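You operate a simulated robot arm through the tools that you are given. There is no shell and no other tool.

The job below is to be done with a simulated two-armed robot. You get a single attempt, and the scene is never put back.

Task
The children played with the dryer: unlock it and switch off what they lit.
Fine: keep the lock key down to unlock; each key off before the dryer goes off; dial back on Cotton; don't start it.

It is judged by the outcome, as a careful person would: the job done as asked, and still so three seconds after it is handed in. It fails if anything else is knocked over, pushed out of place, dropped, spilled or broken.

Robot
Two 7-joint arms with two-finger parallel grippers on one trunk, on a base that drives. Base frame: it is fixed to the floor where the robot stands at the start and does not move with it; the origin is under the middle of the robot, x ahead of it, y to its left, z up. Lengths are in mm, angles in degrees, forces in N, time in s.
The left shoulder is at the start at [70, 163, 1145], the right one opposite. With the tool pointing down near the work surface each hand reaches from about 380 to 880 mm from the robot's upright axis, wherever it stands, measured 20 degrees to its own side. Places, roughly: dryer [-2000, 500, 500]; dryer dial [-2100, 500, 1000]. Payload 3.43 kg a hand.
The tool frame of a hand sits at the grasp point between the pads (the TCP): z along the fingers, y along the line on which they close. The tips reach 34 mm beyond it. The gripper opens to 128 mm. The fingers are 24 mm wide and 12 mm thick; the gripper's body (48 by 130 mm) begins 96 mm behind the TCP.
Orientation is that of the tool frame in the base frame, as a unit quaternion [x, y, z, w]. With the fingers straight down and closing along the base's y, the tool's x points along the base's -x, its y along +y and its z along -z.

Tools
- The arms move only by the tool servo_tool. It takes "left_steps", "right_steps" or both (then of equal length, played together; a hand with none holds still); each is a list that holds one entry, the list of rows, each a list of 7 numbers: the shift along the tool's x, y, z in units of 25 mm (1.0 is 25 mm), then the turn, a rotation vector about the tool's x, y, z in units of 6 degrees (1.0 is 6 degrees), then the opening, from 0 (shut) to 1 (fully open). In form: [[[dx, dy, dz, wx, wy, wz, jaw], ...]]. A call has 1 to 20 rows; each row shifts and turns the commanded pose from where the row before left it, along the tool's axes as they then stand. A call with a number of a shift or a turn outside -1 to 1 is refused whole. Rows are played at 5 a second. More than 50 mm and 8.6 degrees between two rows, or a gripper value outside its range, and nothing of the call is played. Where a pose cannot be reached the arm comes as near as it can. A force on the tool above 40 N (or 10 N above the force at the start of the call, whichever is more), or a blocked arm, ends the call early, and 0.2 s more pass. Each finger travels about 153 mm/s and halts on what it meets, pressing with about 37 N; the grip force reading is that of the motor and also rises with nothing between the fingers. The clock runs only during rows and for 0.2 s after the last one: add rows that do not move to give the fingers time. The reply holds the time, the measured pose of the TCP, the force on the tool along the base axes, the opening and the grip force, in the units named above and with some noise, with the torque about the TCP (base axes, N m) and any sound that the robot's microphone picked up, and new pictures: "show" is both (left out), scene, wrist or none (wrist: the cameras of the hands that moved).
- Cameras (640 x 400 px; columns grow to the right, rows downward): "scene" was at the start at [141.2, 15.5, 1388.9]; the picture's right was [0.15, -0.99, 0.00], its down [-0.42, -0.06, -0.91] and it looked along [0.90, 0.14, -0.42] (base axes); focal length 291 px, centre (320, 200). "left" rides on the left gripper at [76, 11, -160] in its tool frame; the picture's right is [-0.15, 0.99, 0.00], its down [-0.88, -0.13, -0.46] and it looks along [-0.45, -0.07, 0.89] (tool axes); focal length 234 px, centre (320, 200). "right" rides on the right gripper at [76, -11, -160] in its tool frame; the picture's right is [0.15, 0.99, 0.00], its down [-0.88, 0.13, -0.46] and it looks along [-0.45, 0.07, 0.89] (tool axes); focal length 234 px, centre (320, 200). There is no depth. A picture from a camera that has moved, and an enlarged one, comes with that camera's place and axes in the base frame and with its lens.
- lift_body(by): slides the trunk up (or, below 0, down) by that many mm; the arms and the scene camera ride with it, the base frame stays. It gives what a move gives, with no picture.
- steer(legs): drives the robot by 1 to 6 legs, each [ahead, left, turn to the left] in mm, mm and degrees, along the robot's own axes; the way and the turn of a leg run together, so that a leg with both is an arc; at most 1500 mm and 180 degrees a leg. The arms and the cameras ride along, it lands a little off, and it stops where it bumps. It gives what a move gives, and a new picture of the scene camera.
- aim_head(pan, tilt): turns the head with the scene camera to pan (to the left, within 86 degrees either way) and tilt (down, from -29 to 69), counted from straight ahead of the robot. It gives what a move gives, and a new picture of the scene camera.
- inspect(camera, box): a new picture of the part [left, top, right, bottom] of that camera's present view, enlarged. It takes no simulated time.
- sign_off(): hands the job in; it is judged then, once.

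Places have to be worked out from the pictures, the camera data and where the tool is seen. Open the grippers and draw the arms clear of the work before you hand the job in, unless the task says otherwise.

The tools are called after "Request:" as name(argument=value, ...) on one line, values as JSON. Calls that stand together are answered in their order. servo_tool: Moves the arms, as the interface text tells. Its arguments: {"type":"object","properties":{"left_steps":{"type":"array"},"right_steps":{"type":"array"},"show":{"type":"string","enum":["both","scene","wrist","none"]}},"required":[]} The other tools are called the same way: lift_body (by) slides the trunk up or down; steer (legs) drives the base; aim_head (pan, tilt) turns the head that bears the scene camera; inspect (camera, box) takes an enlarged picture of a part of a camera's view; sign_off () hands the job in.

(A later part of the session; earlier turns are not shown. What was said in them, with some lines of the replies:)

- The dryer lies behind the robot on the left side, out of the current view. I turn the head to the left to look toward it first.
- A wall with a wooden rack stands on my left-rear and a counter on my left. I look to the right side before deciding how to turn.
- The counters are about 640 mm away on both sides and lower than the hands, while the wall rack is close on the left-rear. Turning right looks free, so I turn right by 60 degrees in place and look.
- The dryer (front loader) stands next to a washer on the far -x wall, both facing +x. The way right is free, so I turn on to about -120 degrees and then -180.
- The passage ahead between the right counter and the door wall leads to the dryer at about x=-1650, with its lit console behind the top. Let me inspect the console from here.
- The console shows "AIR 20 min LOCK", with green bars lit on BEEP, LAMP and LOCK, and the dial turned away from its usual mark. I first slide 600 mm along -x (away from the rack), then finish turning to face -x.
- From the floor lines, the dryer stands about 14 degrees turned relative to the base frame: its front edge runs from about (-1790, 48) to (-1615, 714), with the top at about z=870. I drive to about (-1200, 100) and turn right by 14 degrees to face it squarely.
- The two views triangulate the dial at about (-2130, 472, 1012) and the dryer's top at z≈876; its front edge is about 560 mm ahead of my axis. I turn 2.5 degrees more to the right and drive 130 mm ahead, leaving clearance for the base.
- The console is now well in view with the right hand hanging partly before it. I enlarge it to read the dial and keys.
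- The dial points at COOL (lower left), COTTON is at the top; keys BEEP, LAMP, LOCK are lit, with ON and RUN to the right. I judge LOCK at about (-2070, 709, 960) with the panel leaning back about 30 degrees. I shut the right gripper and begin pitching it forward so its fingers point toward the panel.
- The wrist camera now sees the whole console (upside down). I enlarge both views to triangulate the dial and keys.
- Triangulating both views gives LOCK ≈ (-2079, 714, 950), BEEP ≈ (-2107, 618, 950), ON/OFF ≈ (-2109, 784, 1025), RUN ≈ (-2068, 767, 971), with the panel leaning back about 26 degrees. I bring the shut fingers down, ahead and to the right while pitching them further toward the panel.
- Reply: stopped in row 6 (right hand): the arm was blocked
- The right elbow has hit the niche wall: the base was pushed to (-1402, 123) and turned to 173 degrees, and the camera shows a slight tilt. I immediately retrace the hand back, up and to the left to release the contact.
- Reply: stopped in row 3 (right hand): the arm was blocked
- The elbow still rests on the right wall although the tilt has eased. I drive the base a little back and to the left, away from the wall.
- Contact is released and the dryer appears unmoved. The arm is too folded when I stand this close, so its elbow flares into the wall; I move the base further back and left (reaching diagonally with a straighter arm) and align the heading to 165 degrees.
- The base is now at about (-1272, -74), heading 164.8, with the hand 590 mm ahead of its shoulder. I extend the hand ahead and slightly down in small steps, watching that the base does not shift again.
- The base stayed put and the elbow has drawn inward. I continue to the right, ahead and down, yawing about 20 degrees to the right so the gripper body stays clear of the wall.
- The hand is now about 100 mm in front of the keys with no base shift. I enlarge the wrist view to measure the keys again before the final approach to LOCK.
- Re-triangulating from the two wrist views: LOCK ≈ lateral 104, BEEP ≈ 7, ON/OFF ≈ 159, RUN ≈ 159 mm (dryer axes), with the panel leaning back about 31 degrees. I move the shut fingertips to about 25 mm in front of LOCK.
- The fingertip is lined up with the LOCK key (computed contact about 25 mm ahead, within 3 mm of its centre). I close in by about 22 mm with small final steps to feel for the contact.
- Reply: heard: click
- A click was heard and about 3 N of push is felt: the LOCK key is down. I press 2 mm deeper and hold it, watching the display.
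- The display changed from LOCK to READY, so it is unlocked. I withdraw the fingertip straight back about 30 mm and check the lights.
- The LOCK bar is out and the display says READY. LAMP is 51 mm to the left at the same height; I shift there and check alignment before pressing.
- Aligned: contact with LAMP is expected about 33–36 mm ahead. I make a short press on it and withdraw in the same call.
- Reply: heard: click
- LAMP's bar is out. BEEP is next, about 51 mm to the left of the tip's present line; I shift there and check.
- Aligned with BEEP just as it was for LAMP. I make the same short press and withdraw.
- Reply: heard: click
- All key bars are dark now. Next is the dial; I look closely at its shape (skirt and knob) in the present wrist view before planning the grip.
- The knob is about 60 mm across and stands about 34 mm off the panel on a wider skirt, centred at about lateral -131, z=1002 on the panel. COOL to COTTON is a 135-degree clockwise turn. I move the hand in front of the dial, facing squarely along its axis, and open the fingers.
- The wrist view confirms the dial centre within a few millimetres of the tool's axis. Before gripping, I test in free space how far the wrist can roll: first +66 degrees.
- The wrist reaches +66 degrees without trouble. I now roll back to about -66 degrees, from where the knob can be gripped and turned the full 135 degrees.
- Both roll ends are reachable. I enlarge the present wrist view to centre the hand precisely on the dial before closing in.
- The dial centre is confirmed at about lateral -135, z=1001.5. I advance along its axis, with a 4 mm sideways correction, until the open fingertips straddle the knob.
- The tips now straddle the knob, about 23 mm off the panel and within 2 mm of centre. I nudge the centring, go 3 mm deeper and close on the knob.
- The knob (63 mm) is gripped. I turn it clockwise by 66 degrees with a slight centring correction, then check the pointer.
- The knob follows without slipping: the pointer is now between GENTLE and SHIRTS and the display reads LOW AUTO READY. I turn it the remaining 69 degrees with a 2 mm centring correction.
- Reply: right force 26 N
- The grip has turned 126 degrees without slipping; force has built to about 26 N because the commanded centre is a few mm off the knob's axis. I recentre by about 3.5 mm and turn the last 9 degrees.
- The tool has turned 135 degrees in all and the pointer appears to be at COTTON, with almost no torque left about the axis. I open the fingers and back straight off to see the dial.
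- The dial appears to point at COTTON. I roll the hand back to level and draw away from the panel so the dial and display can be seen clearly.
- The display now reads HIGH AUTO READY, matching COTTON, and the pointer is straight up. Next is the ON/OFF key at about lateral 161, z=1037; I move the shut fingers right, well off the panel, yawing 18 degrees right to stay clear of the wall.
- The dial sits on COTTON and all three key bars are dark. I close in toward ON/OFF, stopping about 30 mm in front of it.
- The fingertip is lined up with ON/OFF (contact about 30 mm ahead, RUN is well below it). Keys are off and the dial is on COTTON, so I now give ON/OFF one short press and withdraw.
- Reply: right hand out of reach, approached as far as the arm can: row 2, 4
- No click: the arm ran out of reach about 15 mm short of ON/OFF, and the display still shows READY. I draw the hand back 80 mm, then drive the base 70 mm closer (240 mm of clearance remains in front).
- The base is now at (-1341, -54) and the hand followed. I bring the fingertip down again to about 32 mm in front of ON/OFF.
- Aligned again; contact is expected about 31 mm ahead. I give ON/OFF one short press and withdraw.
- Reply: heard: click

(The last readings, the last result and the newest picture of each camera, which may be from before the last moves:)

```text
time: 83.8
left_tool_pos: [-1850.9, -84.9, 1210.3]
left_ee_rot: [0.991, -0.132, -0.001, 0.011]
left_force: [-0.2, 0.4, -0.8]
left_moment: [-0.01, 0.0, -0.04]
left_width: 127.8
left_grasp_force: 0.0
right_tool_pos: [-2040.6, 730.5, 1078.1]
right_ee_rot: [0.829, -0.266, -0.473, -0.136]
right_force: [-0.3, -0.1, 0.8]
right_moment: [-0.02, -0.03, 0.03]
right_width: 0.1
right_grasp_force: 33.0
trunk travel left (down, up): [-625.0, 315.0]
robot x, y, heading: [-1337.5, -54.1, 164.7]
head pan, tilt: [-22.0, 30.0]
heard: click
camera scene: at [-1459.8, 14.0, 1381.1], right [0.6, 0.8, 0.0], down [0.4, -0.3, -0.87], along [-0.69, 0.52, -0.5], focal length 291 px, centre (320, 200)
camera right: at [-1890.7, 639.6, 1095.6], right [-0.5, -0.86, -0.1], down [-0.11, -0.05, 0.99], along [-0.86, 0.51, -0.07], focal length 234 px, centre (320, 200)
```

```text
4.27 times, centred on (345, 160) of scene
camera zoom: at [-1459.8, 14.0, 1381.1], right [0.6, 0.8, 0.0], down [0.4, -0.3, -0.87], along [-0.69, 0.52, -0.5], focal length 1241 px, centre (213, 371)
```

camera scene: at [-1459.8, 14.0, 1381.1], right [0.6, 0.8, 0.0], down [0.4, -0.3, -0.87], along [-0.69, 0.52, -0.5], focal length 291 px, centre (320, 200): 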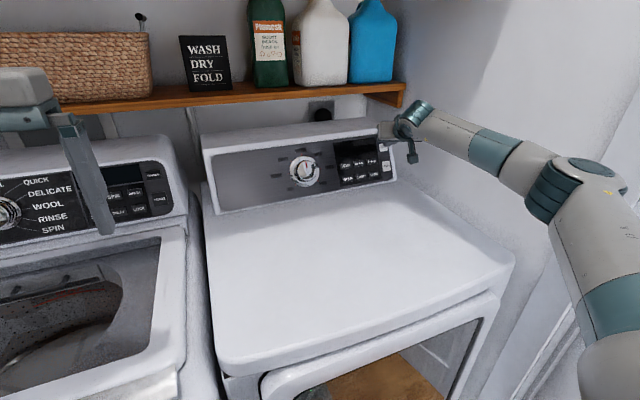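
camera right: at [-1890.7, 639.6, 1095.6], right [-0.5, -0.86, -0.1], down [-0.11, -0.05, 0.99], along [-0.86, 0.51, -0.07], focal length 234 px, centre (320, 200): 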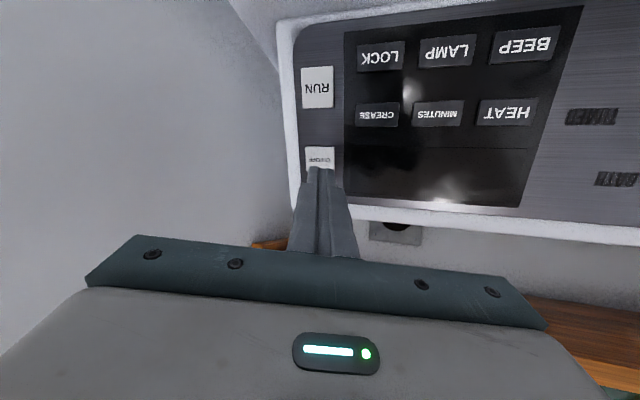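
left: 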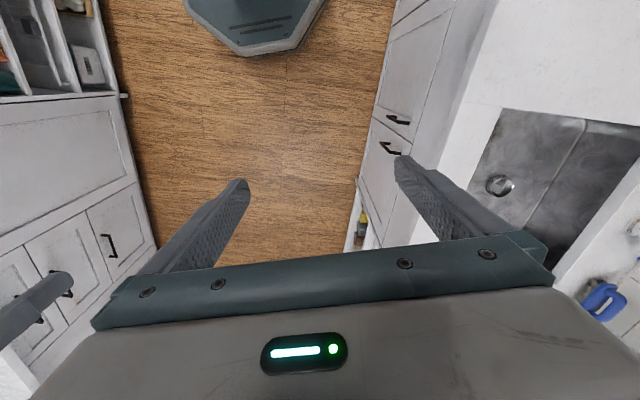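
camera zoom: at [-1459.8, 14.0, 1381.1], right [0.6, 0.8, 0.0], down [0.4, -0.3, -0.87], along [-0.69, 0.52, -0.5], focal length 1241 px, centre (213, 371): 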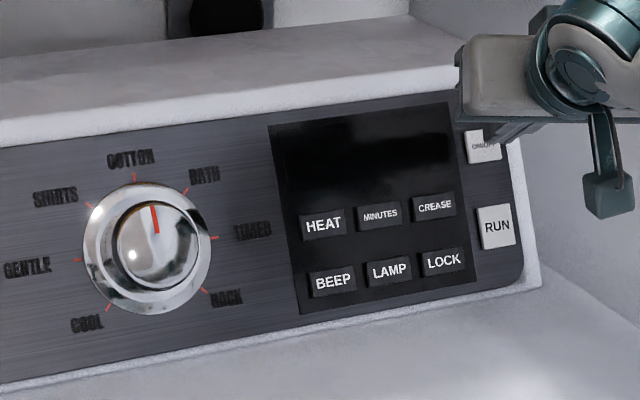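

A click was heard and the display is dark: the dryer is off, with the dial on COTTON and all keys unlit. I now back the base straight away from the dryer and then open the right gripper.

Request:
steer(legs=[[-250, 0, 0]])

Request:
servo_tool(right_steps=[[[0, 0, 0, 0, 0, 0, 1], [0, 0, 0, 0, 0, 0, 1], [0, 0, 0, 0, 0, 0, 1], [0, 0, 0, 0, 0, 0, 1]]])

Request:
inspect(camera="scene", box=[250, 100, 410, 200])

```text
time: 85.6
left_tool_pos: [-1612.3, -150.9, 1211.1]
left_ee_rot: [0.992, -0.129, -0.001, 0.01]
left_force: [0.4, -0.2, 0.1]
left_moment: [0.01, 0.04, 0.01]
left_width: 127.9
left_grasp_force: 0.1
right_tool_pos: [-1810.1, 662.3, 1077.2]
right_ee_rot: [0.83, -0.263, -0.474, -0.134]
right_force: [-0.4, -0.1, -0.3]
right_moment: [0.05, -0.01, 0.01]
right_width: 0.0
right_grasp_force: 33.1
trunk travel left (down, up): [-625.0, 315.0]
robot x, y, heading: [-1104.5, -118.3, 165.3]
head pan, tilt: [-22.0, 30.0]
camera scene: at [-1223.6, -50.9, 1381.0], right [0.6, 0.8, 0.0], down [0.4, -0.3, -0.87], along [-0.69, 0.52, -0.5], focal length 291 px, centre (320, 200)
```

scene: 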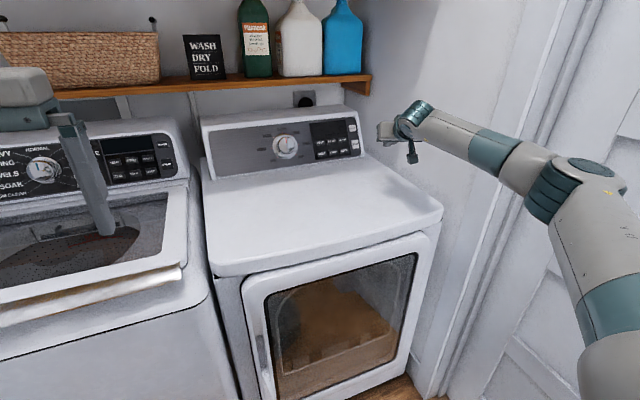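

```text
time: 86.6
left_tool_pos: [-1613.7, -151.8, 1209.6]
left_ee_rot: [0.992, -0.129, -0.002, 0.011]
left_force: [0.7, 0.3, -0.1]
left_moment: [-0.01, -0.01, 0.0]
left_width: 128.1
left_grasp_force: 0.1
right_tool_pos: [-1809.6, 661.7, 1078.1]
right_ee_rot: [0.83, -0.263, -0.473, -0.134]
right_force: [0.5, -0.6, -0.3]
right_moment: [-0.04, 0.0, 0.04]
right_width: 128.1
right_grasp_force: 0.0
trunk travel left (down, up): [-625.0, 315.0]
robot x, y, heading: [-1101.6, -117.8, 164.9]
head pan, tilt: [-22.0, 30.0]
camera scene: at [-1223.6, -50.9, 1381.0], right [0.6, 0.8, 0.0], down [0.4, -0.3, -0.87], along [-0.69, 0.52, -0.5], focal length 291 px, centre (320, 200)
camera right: at [-1658.7, 571.8, 1094.8], right [-0.5, -0.86, -0.1], down [-0.11, -0.05, 0.99], along [-0.86, 0.51, -0.07], focal length 234 px, centre (320, 200)
```

scene: 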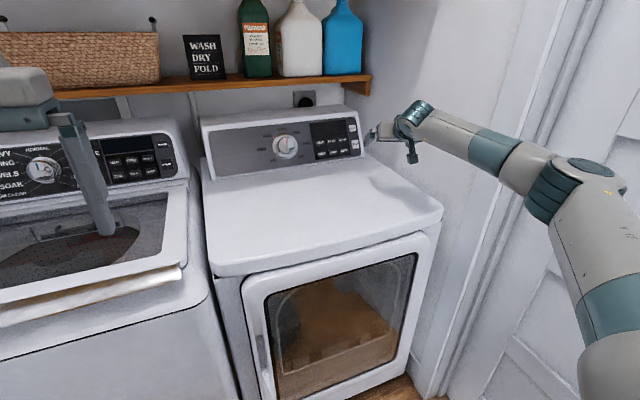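
right: 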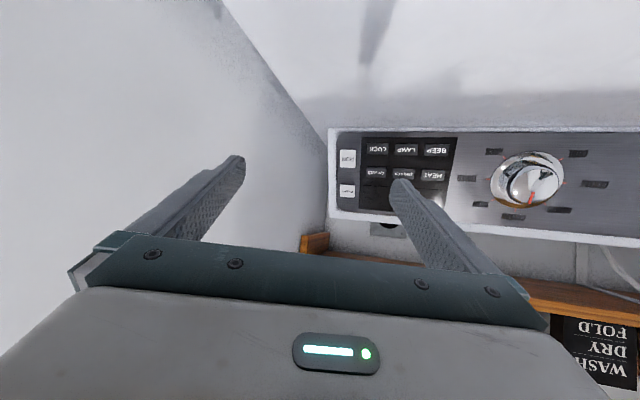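

```text
4.00 times, centred on (330, 150) of scene
camera zoom: at [-1223.6, -50.9, 1381.0], right [0.6, 0.8, 0.0], down [0.4, -0.3, -0.87], along [-0.69, 0.52, -0.5], focal length 1163 px, centre (280, 400)
```

zoom: 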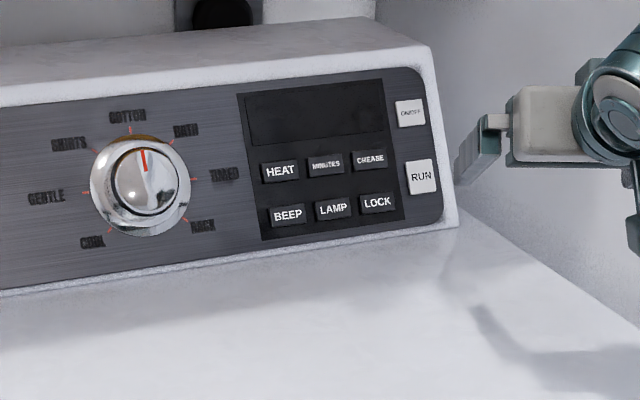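

The console is dark, the dial on COTTON and nothing else is disturbed. I draw the right hand further back and up over the dryer, away from the console.

Request:
servo_tool(right_steps=[[[0, 0.5, -0.9, 0, 0, 0, 1], [0, 0.5, -0.9, 0, 0, 0, 1], [0, 0.5, -0.9, 0, 0, 0, 1], [0, 0.5, -0.9, 0, 0, 0, 1], [0, 0.5, -0.9, 0, 0, 0, 1], [0, 0, 0, 0, 0, 0, 1]]])

Request:
inspect(camera="scene", box=[250, 100, 410, 200])

```text
time: 88.0
left_tool_pos: [-1613.0, -151.3, 1210.7]
left_ee_rot: [0.992, -0.129, -0.002, 0.012]
left_force: [0.0, 0.8, 0.2]
left_moment: [0.0, 0.02, 0.03]
left_width: 128.2
left_grasp_force: 0.0
right_tool_pos: [-1766.1, 559.4, 1137.2]
right_ee_rot: [0.83, -0.264, -0.473, -0.135]
right_force: [-0.4, -0.6, 0.2]
right_moment: [0.04, -0.02, 0.0]
right_width: 127.9
right_grasp_force: 0.0
trunk travel left (down, up): [-625.0, 315.0]
robot x, y, heading: [-1099.7, -119.8, 165.1]
head pan, tilt: [-22.0, 30.0]
camera scene: at [-1223.5, -50.6, 1381.0], right [0.6, 0.8, 0.0], down [0.4, -0.3, -0.87], along [-0.69, 0.52, -0.5], focal length 291 px, centre (320, 200)
camera right: at [-1614.9, 468.3, 1154.4], right [-0.5, -0.86, -0.1], down [-0.11, -0.05, 0.99], along [-0.86, 0.51, -0.07], focal length 234 px, centre (320, 200)
```

scene: 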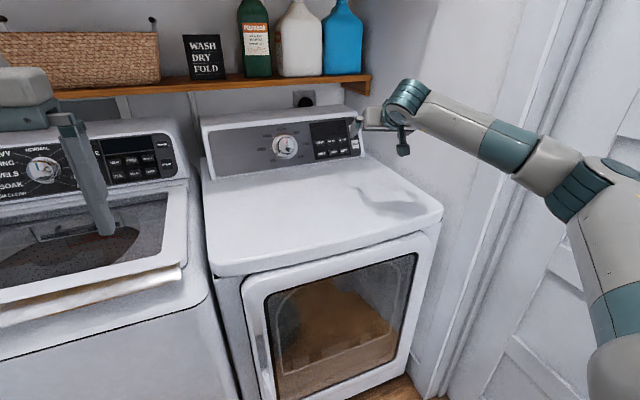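
right: 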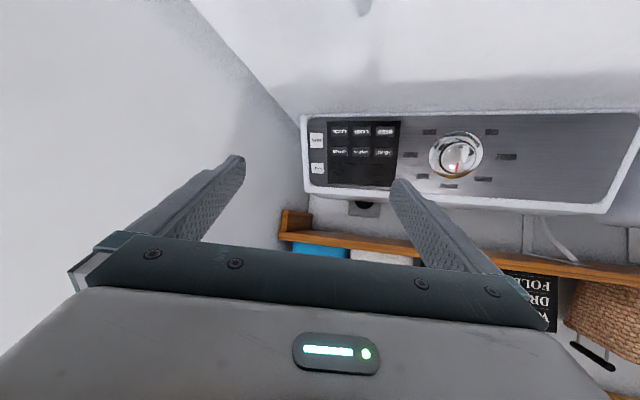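

```text
4.00 times, centred on (330, 150) of scene
camera zoom: at [-1223.5, -50.6, 1381.0], right [0.6, 0.8, 0.0], down [0.4, -0.3, -0.87], along [-0.69, 0.52, -0.5], focal length 1163 px, centre (280, 400)
```

zoom: 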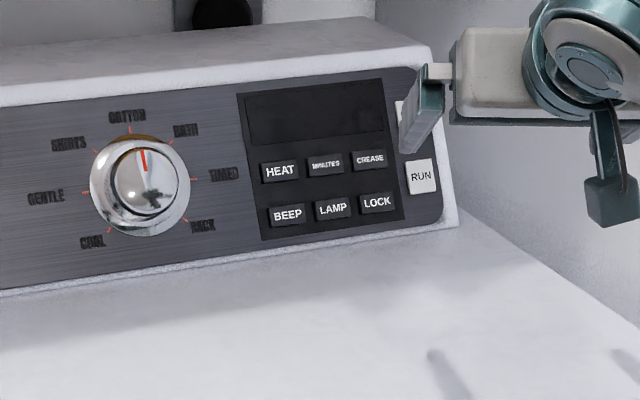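

Both grippers are open and the arms are clear. The dryer is unlocked and off, every key is unlit and the dial is on COTTON. It was not started, so I hand the job in.

Request:
sign_off()

```text
The job is handed in.
```

The dryer is unlocked and switched off, with the dial back on Cotton. I never pressed RUN.

1. **Unlock:** I held the LOCK key down until the display changed from LOCK to READY and its light went out.
2. **Keys off:** I switched off LAMP, then BEEP, while the dryer was still on, and saw each light go out.
3. **Dial:** I turned it from COOL to COTTON, and the display then showed HIGH AUTO READY.
4. **Power:** I pressed ON/OFF last. My first try stopped short of the key because the arm ran out of reach. After I moved closer, it clicked and the display went dark.

**Bump:** On the way in, my right elbow hit the wall beside the dryer. That pushed the robot about 60 mm toward the dryer and tilted it slightly. I backed off straight away; from the pictures the dryer had not moved, and nothing else looked knocked over or out of place. I did not check the wall itself for a mark.

I finished with both grippers open and the arms drawn back from the console.
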